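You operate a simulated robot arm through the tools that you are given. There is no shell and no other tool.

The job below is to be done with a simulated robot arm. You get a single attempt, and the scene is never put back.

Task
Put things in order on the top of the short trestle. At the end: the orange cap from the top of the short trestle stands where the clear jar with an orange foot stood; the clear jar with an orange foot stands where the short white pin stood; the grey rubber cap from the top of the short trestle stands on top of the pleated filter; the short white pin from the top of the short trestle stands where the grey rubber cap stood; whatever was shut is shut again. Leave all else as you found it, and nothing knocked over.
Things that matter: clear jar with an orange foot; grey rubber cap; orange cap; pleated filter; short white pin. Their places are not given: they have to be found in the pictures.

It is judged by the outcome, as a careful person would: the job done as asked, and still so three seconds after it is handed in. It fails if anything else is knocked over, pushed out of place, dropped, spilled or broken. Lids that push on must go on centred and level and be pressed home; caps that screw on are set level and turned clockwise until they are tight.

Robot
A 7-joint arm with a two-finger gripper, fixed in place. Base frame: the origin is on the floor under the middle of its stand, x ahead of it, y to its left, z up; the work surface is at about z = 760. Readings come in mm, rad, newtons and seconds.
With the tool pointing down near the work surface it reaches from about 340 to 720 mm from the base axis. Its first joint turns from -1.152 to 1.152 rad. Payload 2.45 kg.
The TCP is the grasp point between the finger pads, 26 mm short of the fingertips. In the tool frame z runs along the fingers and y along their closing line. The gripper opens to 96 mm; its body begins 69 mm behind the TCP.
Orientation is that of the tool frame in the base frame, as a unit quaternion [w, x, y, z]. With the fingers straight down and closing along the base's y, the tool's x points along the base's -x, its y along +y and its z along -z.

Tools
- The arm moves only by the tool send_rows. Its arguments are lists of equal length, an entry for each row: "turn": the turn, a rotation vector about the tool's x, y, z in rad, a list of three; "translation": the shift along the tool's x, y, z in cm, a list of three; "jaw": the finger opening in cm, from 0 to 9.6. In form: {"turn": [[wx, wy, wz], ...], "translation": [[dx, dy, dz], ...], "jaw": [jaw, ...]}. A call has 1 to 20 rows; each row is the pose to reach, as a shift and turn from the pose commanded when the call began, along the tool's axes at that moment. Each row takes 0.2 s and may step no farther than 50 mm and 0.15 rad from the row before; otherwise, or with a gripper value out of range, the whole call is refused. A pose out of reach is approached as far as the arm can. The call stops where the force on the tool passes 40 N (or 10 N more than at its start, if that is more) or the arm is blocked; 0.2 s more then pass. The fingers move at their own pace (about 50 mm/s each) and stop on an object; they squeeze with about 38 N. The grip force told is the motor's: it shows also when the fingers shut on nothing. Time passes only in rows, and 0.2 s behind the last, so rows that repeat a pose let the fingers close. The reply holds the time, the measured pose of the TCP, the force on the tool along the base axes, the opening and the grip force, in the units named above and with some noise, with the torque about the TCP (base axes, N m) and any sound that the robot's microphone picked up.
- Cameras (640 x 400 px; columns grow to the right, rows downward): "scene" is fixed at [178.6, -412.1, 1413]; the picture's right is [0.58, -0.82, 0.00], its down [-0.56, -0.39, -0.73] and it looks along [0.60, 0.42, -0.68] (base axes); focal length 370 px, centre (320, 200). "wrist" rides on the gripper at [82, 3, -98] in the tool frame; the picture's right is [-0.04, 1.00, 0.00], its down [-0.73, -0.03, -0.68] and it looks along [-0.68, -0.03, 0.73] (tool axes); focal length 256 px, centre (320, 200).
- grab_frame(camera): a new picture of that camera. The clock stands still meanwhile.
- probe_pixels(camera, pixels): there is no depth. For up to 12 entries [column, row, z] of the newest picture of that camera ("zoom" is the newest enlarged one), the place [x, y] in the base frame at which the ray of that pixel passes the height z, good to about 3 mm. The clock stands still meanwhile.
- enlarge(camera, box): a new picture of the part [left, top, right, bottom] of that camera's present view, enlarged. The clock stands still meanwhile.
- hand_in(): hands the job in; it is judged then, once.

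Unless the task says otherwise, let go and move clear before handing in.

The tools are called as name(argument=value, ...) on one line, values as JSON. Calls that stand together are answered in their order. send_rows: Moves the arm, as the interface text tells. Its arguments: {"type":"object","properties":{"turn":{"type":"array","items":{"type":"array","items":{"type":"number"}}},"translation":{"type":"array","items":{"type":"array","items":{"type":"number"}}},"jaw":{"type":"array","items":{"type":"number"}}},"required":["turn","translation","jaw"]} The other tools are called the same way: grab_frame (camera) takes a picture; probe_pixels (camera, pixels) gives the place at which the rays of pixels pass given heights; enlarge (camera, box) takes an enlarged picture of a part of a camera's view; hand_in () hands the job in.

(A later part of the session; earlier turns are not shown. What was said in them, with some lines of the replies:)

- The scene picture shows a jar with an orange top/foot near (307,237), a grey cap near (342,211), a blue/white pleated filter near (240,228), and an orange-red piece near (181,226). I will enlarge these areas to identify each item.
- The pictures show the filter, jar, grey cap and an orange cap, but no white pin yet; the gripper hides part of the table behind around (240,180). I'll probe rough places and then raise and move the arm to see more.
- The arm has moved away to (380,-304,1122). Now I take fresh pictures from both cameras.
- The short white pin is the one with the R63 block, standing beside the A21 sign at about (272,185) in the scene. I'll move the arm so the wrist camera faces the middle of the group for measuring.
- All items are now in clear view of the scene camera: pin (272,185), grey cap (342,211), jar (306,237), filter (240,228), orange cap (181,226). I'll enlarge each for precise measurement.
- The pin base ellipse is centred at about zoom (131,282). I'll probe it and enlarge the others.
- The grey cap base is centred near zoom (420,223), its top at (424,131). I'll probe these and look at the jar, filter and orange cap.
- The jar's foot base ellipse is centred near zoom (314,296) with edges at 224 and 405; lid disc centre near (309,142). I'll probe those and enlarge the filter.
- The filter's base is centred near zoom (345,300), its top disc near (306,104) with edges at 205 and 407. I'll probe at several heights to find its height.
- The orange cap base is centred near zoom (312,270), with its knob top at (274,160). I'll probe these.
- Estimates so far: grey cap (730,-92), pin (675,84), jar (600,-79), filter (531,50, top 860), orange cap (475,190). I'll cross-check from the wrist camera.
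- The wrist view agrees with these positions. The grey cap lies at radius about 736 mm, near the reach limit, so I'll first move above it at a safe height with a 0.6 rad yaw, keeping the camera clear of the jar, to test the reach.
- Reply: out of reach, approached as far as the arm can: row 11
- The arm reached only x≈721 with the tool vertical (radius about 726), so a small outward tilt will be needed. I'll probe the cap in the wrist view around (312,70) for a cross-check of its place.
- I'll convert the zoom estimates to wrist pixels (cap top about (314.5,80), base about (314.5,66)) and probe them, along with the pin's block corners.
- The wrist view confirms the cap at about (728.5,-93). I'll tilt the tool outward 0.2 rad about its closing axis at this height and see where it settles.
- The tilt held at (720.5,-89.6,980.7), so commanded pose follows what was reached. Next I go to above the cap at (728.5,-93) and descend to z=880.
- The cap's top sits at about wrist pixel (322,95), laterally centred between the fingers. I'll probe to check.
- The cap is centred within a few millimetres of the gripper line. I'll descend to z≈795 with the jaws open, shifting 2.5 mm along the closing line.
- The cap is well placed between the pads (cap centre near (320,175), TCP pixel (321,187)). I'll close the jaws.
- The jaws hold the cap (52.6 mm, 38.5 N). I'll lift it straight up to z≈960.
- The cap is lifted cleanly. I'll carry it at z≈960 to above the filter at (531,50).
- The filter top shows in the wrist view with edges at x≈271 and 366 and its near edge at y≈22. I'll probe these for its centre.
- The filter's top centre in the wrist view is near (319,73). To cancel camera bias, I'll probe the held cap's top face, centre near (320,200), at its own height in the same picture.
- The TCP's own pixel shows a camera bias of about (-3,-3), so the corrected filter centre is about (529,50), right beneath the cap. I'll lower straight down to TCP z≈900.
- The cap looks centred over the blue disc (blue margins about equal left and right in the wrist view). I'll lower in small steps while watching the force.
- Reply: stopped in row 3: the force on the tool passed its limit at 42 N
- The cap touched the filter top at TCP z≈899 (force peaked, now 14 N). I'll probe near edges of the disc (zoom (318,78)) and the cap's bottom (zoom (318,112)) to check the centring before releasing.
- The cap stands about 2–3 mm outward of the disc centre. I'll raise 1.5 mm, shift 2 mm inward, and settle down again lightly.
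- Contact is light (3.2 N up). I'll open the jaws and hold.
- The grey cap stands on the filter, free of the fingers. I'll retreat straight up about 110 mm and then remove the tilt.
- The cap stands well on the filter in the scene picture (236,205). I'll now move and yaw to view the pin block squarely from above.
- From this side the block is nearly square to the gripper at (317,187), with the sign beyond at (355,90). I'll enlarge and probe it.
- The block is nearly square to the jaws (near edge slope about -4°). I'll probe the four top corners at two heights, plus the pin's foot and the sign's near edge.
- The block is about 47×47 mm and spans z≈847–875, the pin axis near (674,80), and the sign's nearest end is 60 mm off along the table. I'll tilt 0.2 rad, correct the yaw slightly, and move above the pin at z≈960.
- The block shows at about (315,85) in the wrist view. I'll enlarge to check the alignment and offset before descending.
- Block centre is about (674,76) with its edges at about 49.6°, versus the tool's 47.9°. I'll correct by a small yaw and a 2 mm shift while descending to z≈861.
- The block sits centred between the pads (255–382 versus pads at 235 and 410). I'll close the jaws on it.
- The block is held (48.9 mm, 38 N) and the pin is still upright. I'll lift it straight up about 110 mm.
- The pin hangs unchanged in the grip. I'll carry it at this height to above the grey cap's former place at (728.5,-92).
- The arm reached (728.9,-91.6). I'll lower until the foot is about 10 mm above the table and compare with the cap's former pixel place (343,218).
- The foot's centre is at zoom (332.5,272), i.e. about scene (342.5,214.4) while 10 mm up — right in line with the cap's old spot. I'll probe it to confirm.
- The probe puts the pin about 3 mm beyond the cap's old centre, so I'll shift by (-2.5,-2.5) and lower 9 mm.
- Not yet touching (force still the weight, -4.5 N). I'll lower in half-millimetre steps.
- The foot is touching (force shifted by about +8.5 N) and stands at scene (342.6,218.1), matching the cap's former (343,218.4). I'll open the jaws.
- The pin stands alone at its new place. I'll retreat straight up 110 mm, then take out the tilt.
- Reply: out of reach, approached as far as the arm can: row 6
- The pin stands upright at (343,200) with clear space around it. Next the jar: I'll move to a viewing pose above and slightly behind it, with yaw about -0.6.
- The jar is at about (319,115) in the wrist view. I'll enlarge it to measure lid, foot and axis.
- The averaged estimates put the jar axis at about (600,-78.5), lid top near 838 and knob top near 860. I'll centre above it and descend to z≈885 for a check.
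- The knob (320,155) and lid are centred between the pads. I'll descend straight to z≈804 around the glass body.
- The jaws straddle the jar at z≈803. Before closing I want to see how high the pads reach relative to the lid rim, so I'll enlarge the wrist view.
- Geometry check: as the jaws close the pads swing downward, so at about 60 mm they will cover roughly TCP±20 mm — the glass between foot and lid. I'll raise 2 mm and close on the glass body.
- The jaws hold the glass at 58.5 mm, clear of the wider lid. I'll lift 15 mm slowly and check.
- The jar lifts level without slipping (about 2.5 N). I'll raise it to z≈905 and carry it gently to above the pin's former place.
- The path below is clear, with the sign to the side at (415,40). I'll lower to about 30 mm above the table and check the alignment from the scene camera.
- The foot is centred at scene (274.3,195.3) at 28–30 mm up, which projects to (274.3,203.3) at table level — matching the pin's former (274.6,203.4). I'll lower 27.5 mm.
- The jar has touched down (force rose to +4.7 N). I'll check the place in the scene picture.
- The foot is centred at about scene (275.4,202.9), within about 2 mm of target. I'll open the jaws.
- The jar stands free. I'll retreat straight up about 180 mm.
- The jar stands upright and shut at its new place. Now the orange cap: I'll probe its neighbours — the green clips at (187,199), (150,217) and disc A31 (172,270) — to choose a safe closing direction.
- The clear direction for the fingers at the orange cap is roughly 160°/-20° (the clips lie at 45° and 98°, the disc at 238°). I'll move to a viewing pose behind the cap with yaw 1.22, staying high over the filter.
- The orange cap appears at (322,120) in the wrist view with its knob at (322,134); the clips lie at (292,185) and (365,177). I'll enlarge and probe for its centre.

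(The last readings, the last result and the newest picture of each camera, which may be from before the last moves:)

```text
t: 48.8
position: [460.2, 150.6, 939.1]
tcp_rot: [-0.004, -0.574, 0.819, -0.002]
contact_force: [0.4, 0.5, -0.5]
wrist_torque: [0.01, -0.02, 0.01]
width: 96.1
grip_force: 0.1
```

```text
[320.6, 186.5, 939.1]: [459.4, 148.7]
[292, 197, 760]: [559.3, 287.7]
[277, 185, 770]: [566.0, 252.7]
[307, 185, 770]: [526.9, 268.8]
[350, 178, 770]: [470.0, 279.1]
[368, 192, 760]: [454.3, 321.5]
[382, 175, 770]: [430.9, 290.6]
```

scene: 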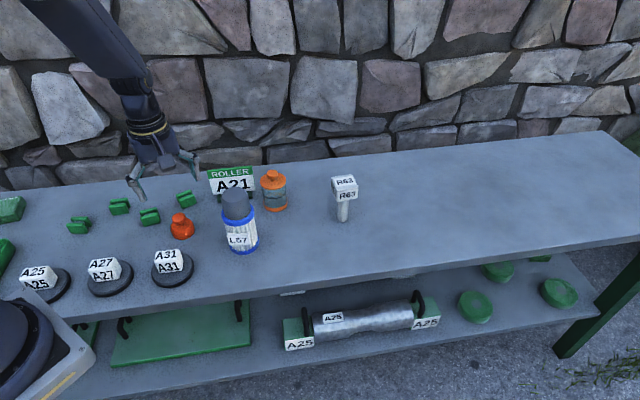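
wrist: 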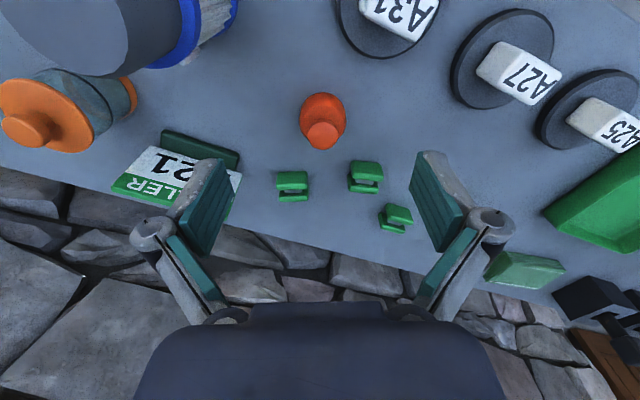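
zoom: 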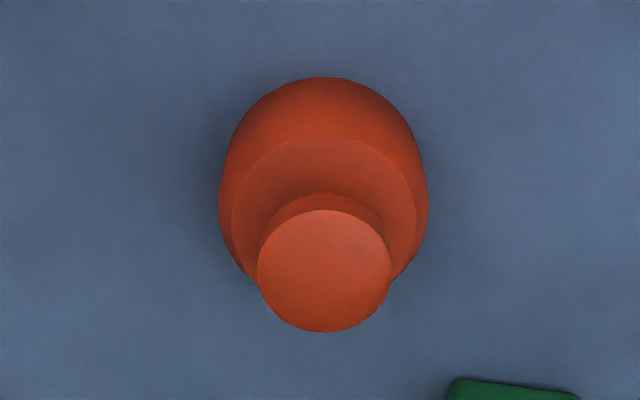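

probe_pixels(camera="zoom", pixels=[[324, 271, 806], [324, 271, 810], [324, 271, 814], [257, 271, 810], [391, 271, 810], [324, 77, 760], [220, 200, 778], [429, 200, 778], [324, 170, 760], [324, 222, 790]])

```text
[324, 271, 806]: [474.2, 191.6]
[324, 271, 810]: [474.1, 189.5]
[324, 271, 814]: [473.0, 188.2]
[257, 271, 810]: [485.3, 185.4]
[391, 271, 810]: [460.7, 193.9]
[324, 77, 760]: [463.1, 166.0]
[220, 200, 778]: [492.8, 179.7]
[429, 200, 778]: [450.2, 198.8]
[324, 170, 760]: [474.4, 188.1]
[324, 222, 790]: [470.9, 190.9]
```

The cap centre is at about (473,190.5), height near 810. I'll centre above it and lower to z≈860.

send_rows(turn=[[0, 0, 0], [0, 0, 0], [0, 0, 0], [0, 0, 0]], translation=[[-2.1, 0.08, 0], [-4.19, 0.16, 0], [-4.19, 0.16, 4.0], [-4.19, 0.16, 7.9]], jaw=[9.6, 9.6, 9.6, 9.6])

grab_frame(camera="wrist")

enlarge(camera="scene", box=[120, 160, 240, 270])

```text
t: 49.8
position: [474.5, 192.2, 860.8]
tcp_rot: [-0.003, -0.573, 0.82, -0.002]
contact_force: [-1.1, 0.0, -1.0]
wrist_torque: [-0.02, -0.02, -0.03]
width: 95.7
grip_force: 0.0
```

```text
taken
```

wrist: 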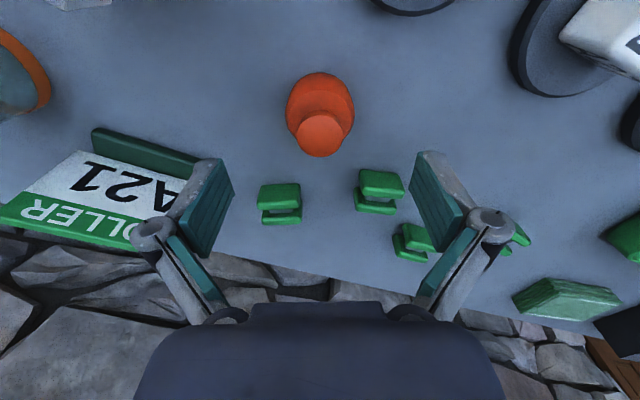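

```text
3.64 times, centred on (180, 215) of scene
```

zoom: 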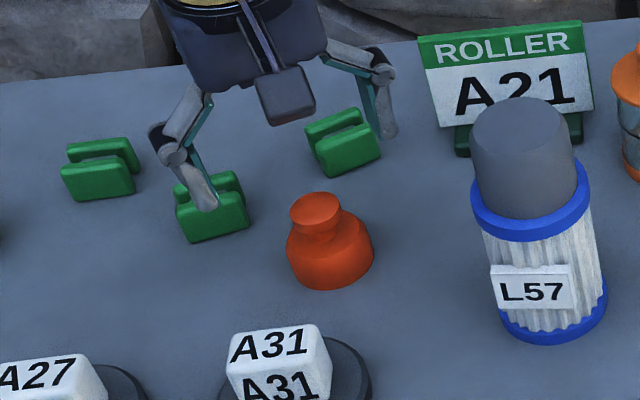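

The cap is centred between the pads and the clips and disc A31 lie well outside the finger lines. I'll descend to z≈790.

send_rows(turn=[[0, 0, 0], [0, 0, 0], [0, 0, 0], [0, 0, 0]], translation=[[0, 0, 2.0], [0, 0, 4.0], [0, 0, 6.0], [0, 0, 7.0]], jaw=[9.6, 9.6, 9.6, 9.6])

grab_frame(camera="wrist")

enlarge(camera="scene", box=[120, 160, 240, 270])

```text
t: 50.8
position: [472.7, 191.5, 790.1]
tcp_rot: [-0.003, -0.573, 0.82, -0.002]
contact_force: [-0.6, -1.8, -0.6]
wrist_torque: [-0.02, -0.04, 0.0]
width: 96.3
grip_force: 0.1
```

```text
taken
```

wrist: 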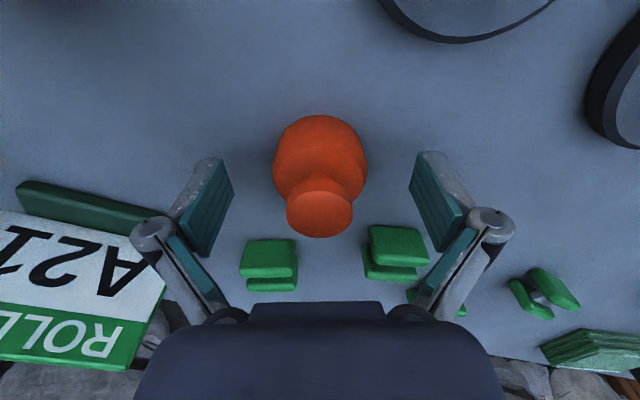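

```text
3.64 times, centred on (180, 215) of scene
```

zoom: 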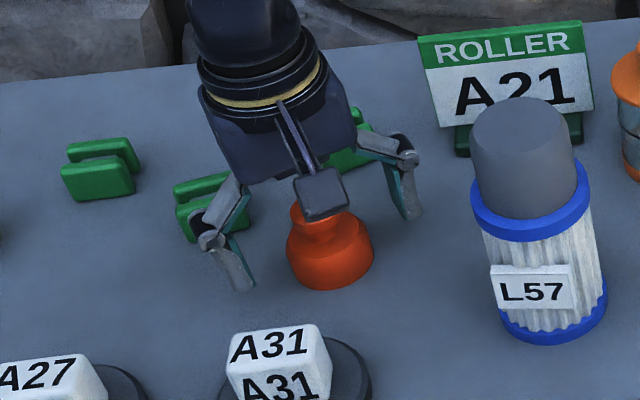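

The cap is between the pads, clear of everything else. I'll close the jaws.

send_rows(turn=[[0, 0, 0], [0, 0, 0], [0, 0, 0], [0, 0, 0], [0, 0, 0], [0, 0, 0], [0, 0, 0]], translation=[[0, 0, 0], [0, 0, 0], [0, 0, 0], [0, 0, 0], [0, 0, 0], [0, 0, 0], [0, 0, 0]], jaw=[8.0, 7.0, 6.0, 5.3, 4.6, 3.8, 3.8])

grab_frame(camera="wrist")

enlarge(camera="scene", box=[140, 180, 230, 260])

```text
t: 52.4
position: [472.7, 189.5, 790.7]
tcp_rot: [-0.004, -0.573, 0.82, -0.003]
contact_force: [-1.4, -0.4, 4.3]
wrist_torque: [0.0, 0.06, -0.01]
width: 53.2
grip_force: 38.0
```

```text
taken
```

wrist: 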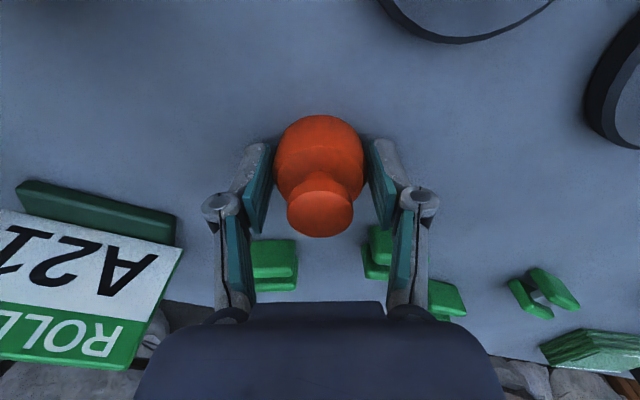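

```text
5.00 times, centred on (185, 220) of scene
```

zoom: 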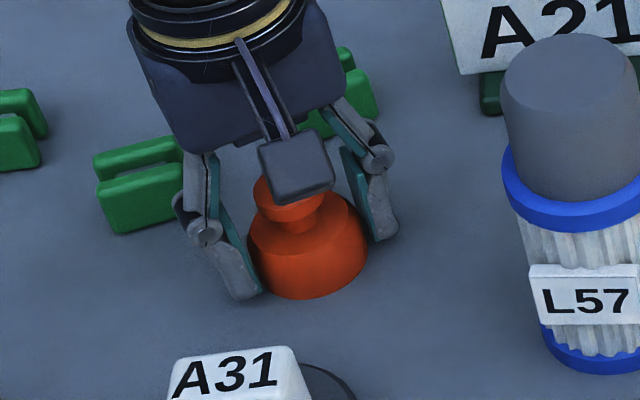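

The jaws hold the orange cap at 53.2 mm. I'll lift it straight up to z≈960.

send_rows(turn=[[0, 0, 0], [0, 0, 0], [0, 0, 0], [0, 0, 0], [0, 0, 0], [0, 0, 0]], translation=[[0, 0, -0.6], [0, 0, -3.5], [0, 0, -7.0], [0, 0, -10.5], [0, 0, -14], [0, 0, -17]], jaw=[3.8, 3.8, 3.8, 3.8, 3.8, 3.8])

grab_frame(camera="wrist")

grab_frame(camera="scene")

```text
t: 53.8
position: [473.0, 191.7, 960.6]
tcp_rot: [-0.004, -0.572, 0.82, -0.001]
contact_force: [0.8, 0.8, -0.8]
wrist_torque: [0.03, 0.02, -0.01]
width: 53.0
grip_force: 38.1
```

```text
taken
```

wrist: 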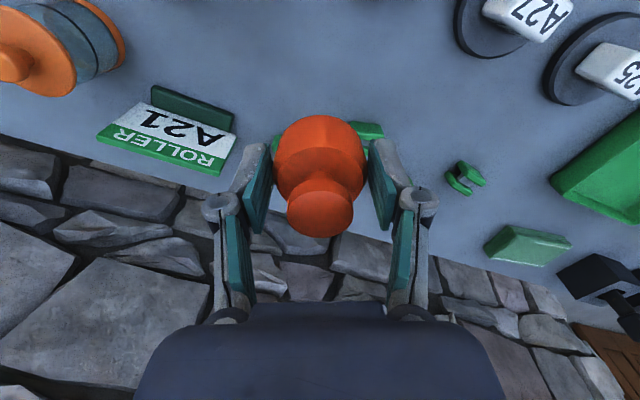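

```text
taken
```

scene: 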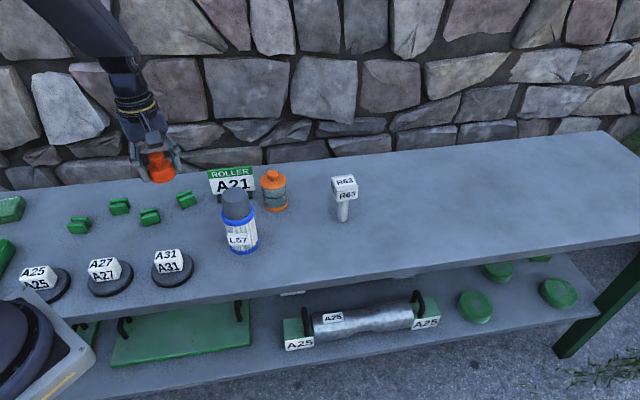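

The cap is held firmly. I'll raise 50 mm more so the path over the filter (top 912) is clear, then carry it to above the jar's former place, turning back the yaw on the way.

send_rows(turn=[[0, 0, 0], [0, 0, 0], [0, 0, 0.09], [0, 0, 0.18], [0, 0, 0.27], [0, 0, 0.36], [0, 0, 0.45], [0, 0, 0.54], [0, 0, 0.63], [0, 0, 0.72], [0, 0, 0.82], [0, 0, 0.82]], translation=[[0, 0, -2.5], [0, 0, -5.0], [2.33, -2.35, -5.0], [4.66, -4.7, -5.0], [6.99, -7.05, -5.0], [9.32, -9.4, -5.0], [11.65, -11.75, -5.0], [13.97, -14.1, -5.0], [16.3, -16.44, -5.0], [18.63, -18.8, -5.0], [20.96, -21.14, -5.0], [20.96, -21.14, -5.0]], jaw=[3.8, 3.8, 3.8, 3.8, 3.8, 3.8, 3.8, 3.8, 3.8, 3.8, 3.8, 3.8])

grab_frame(camera="wrist")

grab_frame(camera="scene")

```text
t: 56.4
position: [602.3, -78.5, 1011.5]
tcp_rot: [-0.001, -0.198, 0.98, -0.004]
contact_force: [0.7, 0.4, -0.4]
wrist_torque: [-0.02, -0.01, 0.0]
width: 53.0
grip_force: 37.6
```

```text
taken
```

wrist: 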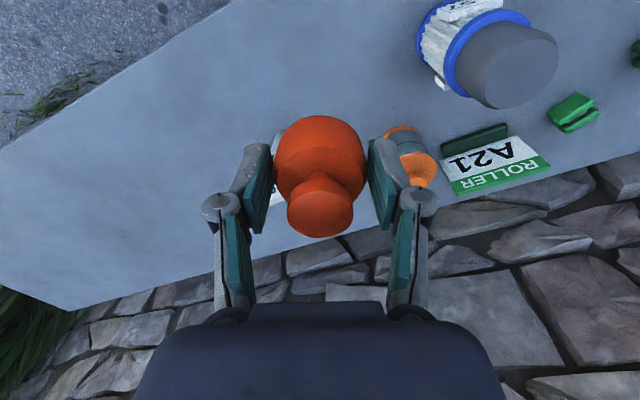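

```text
taken
```

scene: 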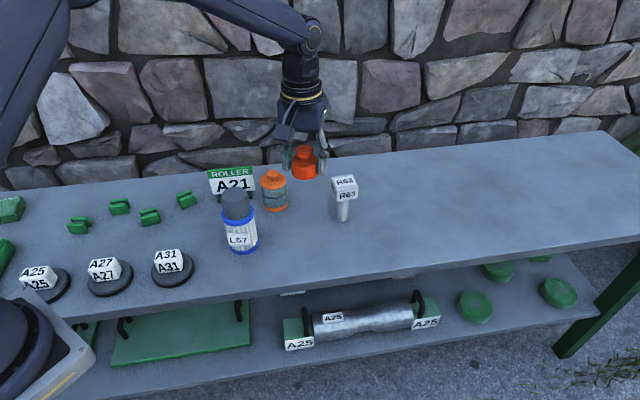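

The orange cap hangs above the jar's former place with open space below. I'll lower to z≈812.

send_rows(turn=[[0, 0, 0], [0, 0, 0], [0, 0, 0], [0, 0, 0], [0, 0, 0], [0, 0, 0]], translation=[[0, 0, 3.5], [0, 0, 7.0], [0, 0, 10.5], [0, 0, 14], [0, 0, 17.5], [0, 0, 19.8]], jaw=[3.8, 3.8, 3.8, 3.8, 3.8, 3.8])

enlarge(camera="scene", box=[260, 185, 360, 265])

grab_frame(camera="wrist")

```text
t: 57.8
position: [601.0, -80.1, 813.3]
tcp_rot: [-0.001, -0.198, 0.98, -0.003]
contact_force: [0.2, -0.1, -0.4]
wrist_torque: [0.01, 0.0, -0.01]
width: 53.0
grip_force: 37.9
```

```text
5.00 times, centred on (310, 225) of scene
```

zoom: 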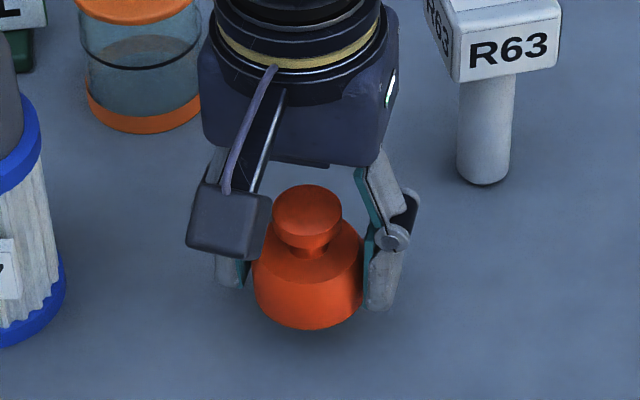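

```text
taken
```

wrist: 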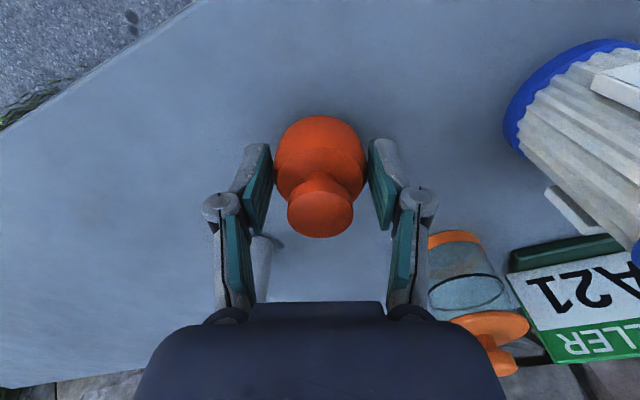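

The cap base projects to about (307.8,249.5) at table level, matching the jar's former (307.1,249.4). I'll lower 21 mm, then creep.

send_rows(turn=[[0, 0, 0], [0, 0, 0], [0, 0, 0], [0, 0, 0]], translation=[[0, 0, 0.8], [0, 0, 1.5], [0, 0, 1.9], [0, 0, 2.1]], jaw=[3.8, 3.8, 3.8, 3.8])

send_rows(turn=[[0, 0, 0], [0, 0, 0]], translation=[[0, 0, 0.04], [0, 0, 0.08]], jaw=[3.8, 3.8])

```text
t: 58.8
position: [600.3, -79.6, 793.4]
tcp_rot: [-0.002, -0.198, 0.98, -0.004]
contact_force: [0.0, 1.4, -0.4]
wrist_torque: [-0.01, 0.0, 0.0]
width: 53.3
grip_force: 38.5
```

```text
t: 59.4
position: [599.7, -79.5, 792.4]
tcp_rot: [-0.002, -0.199, 0.98, -0.003]
contact_force: [-0.7, -0.2, -0.6]
wrist_torque: [0.02, 0.0, -0.03]
width: 53.1
grip_force: 38.0
```

Still free (force about zero). I'll creep down further in half-millimetre steps.

send_rows(turn=[[0, 0, 0], [0, 0, 0]], translation=[[0, 0, 0.05], [0, 0, 0.1]], jaw=[3.8, 3.8])

```text
t: 60.0
position: [600.4, -79.9, 791.9]
tcp_rot: [-0.002, -0.199, 0.98, -0.003]
contact_force: [-0.1, 0.1, 0.3]
wrist_torque: [0.0, 0.0, 0.02]
width: 53.1
grip_force: 37.8
```

send_rows(turn=[[0, 0, 0], [0, 0, 0]], translation=[[0, 0, 0.05], [0, 0, 0.08]], jaw=[3.8, 3.8])

enlarge(camera="scene", box=[270, 200, 350, 265])

```text
t: 60.6
position: [599.5, -78.4, 791.4]
tcp_rot: [-0.002, -0.198, 0.98, -0.003]
contact_force: [-1.9, -0.5, 3.0]
wrist_torque: [0.08, 0.11, -0.01]
width: 53.1
grip_force: 38.1
```

```text
6.15 times, centred on (310, 232) of scene
```

zoom: 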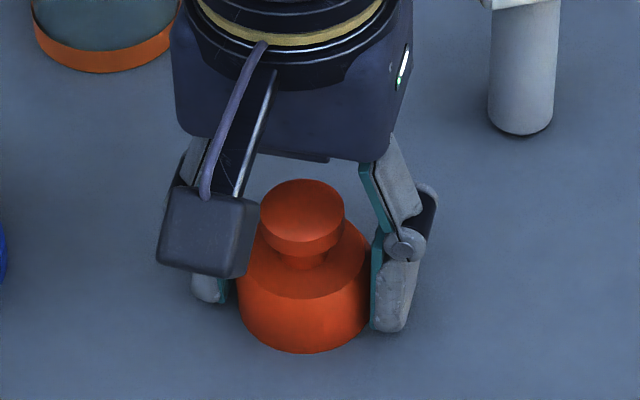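

The cap has touched down (+3 N) at scene (307.5,248.7), right on the jar's former spot. I'll open the jaws.

send_rows(turn=[[0, 0, 0], [0, 0, 0], [0, 0, 0], [0, 0, 0], [0, 0, 0]], translation=[[0, 0, 0], [0, 0, 0], [0, 0, 0], [0, 0, 0], [0, 0, 0]], jaw=[5.5, 6.2, 7.5, 9.0, 9.6])

grab_frame(camera="wrist")

enlarge(camera="scene", box=[260, 190, 360, 265])

```text
t: 61.8
position: [599.5, -79.8, 791.5]
tcp_rot: [-0.001, -0.198, 0.98, -0.004]
contact_force: [-0.4, -0.4, 0.0]
wrist_torque: [0.0, 0.01, -0.01]
width: 96.1
grip_force: 0.1
```

```text
taken
```

wrist: 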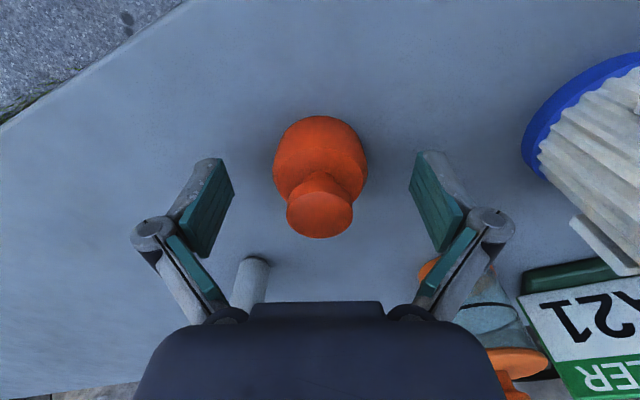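

```text
5.33 times, centred on (310, 228) of scene
```

zoom: 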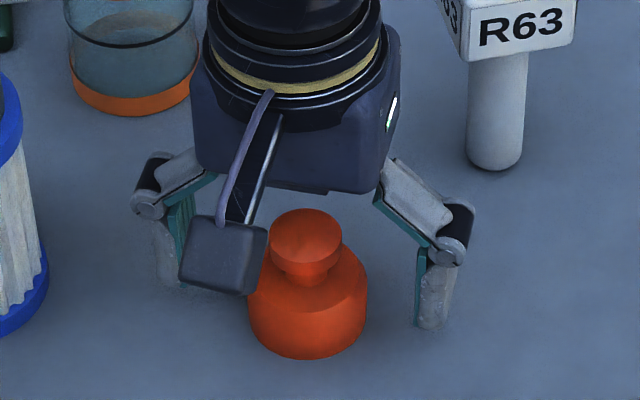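

The orange cap stands free between the open jaws. I'll retreat straight up about 200 mm and then inspect the whole scene.

send_rows(turn=[[0, 0, 0], [0, 0, 0], [0, 0, 0], [0, 0, 0], [0, 0, 0], [0, 0, 0], [0, 0, 0], [0, 0, 0], [0, 0, 0], [0, 0, 0]], translation=[[0, 0, -2.0], [0, 0, -5.0], [0, 0, -9.0], [0, 0, -13], [0, 0, -17], [0, 0, -21], [4, 0, -23], [8, 0, -25], [12, 0, -27], [16, 0, -29]], jaw=[9.6, 9.6, 9.6, 9.6, 9.6, 9.6, 9.6, 9.6, 9.6, 9.6])

grab_frame(camera="scene")

grab_frame(camera="wrist")

```text
t: 64.0
position: [453.3, -138.6, 1080.8]
tcp_rot: [-0.002, -0.198, 0.98, -0.002]
contact_force: [-0.5, -0.5, 0.7]
wrist_torque: [-0.01, -0.04, 0.0]
width: 96.0
grip_force: 0.0
```

```text
taken
```

scene: 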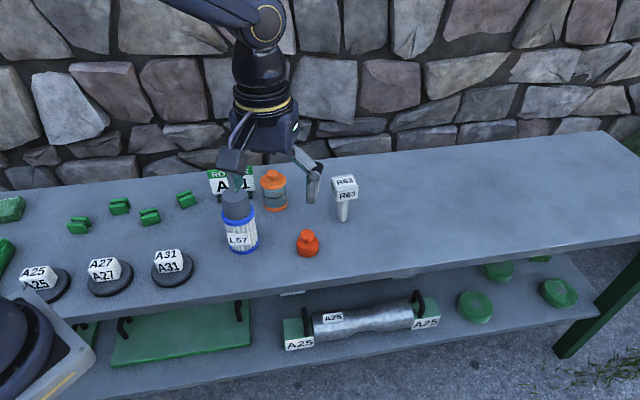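

```text
taken
```

wrist: 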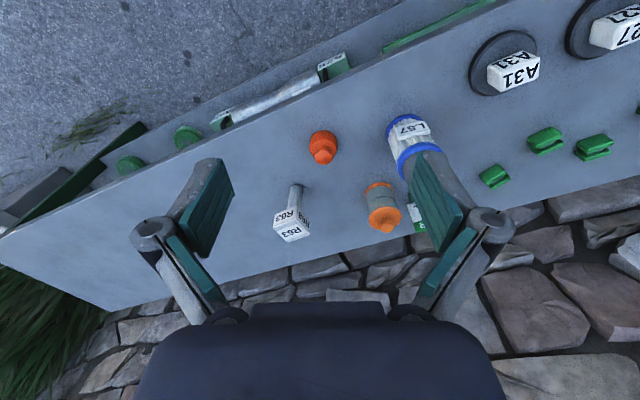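

All four items stand at their new places. I'll take a last close look at the cap on the filter, the jar's lid, and the placements.

enlarge(camera="scene", box=[205, 170, 365, 270])

enlarge(camera="scene", box=[0, 170, 220, 310])

```text
4.00 times, centred on (285, 220) of scene
```

zoom: 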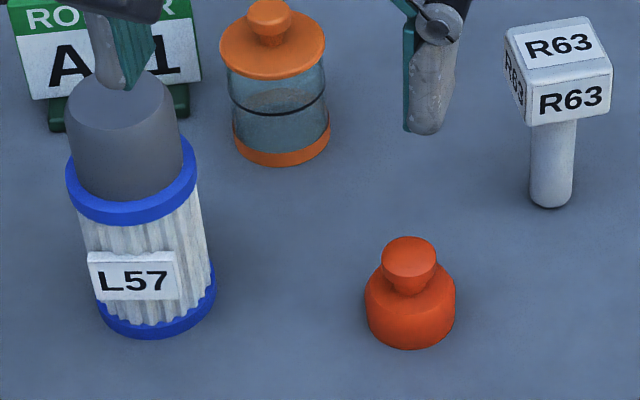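

```text
2.86 times, centred on (110, 240) of scene
```

zoom: 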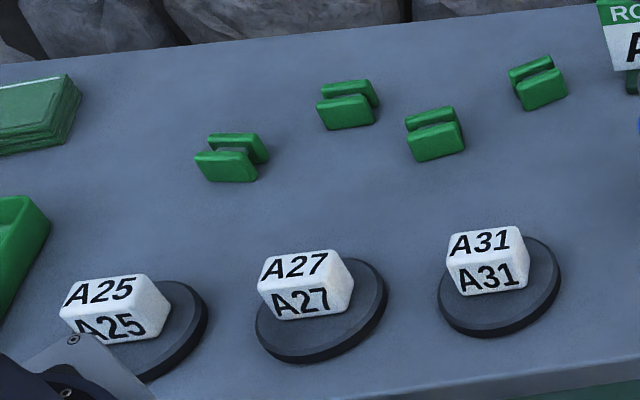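

The last pictures show the grey cap centred on the filter, the jar upright and shut at (275,190), the pin upright at (343,200), and the orange cap at (307,243). The clips, discs and sign are unchanged. The gripper is empty and clear, so I hand in.

hand_in()

```text
The job is handed in.
```

The job is handed in, and all four items stand where you asked on the top of the short trestle:

- **Grey rubber cap:** stands on top of the pleated filter, centred to within a few millimetres.
- **Short white pin:** stands upright where the grey cap stood.
- **Clear jar with the orange foot:** stands upright where the pin stood, with its lid never opened or disturbed.
- **Orange cap:** stands where the jar stood.

Measured against the first pictures, the pin, jar and orange cap each sit within about 3 mm of the place they were meant to take. The green clips, the lettered discs and the A21 sign look unchanged in the last pictures, and nothing was knocked over. While setting the grey cap down, the force on the tool briefly reached 42 N and stopped the arm. I eased off and set the cap down again lightly. The gripper was empty and clear when I handed in.
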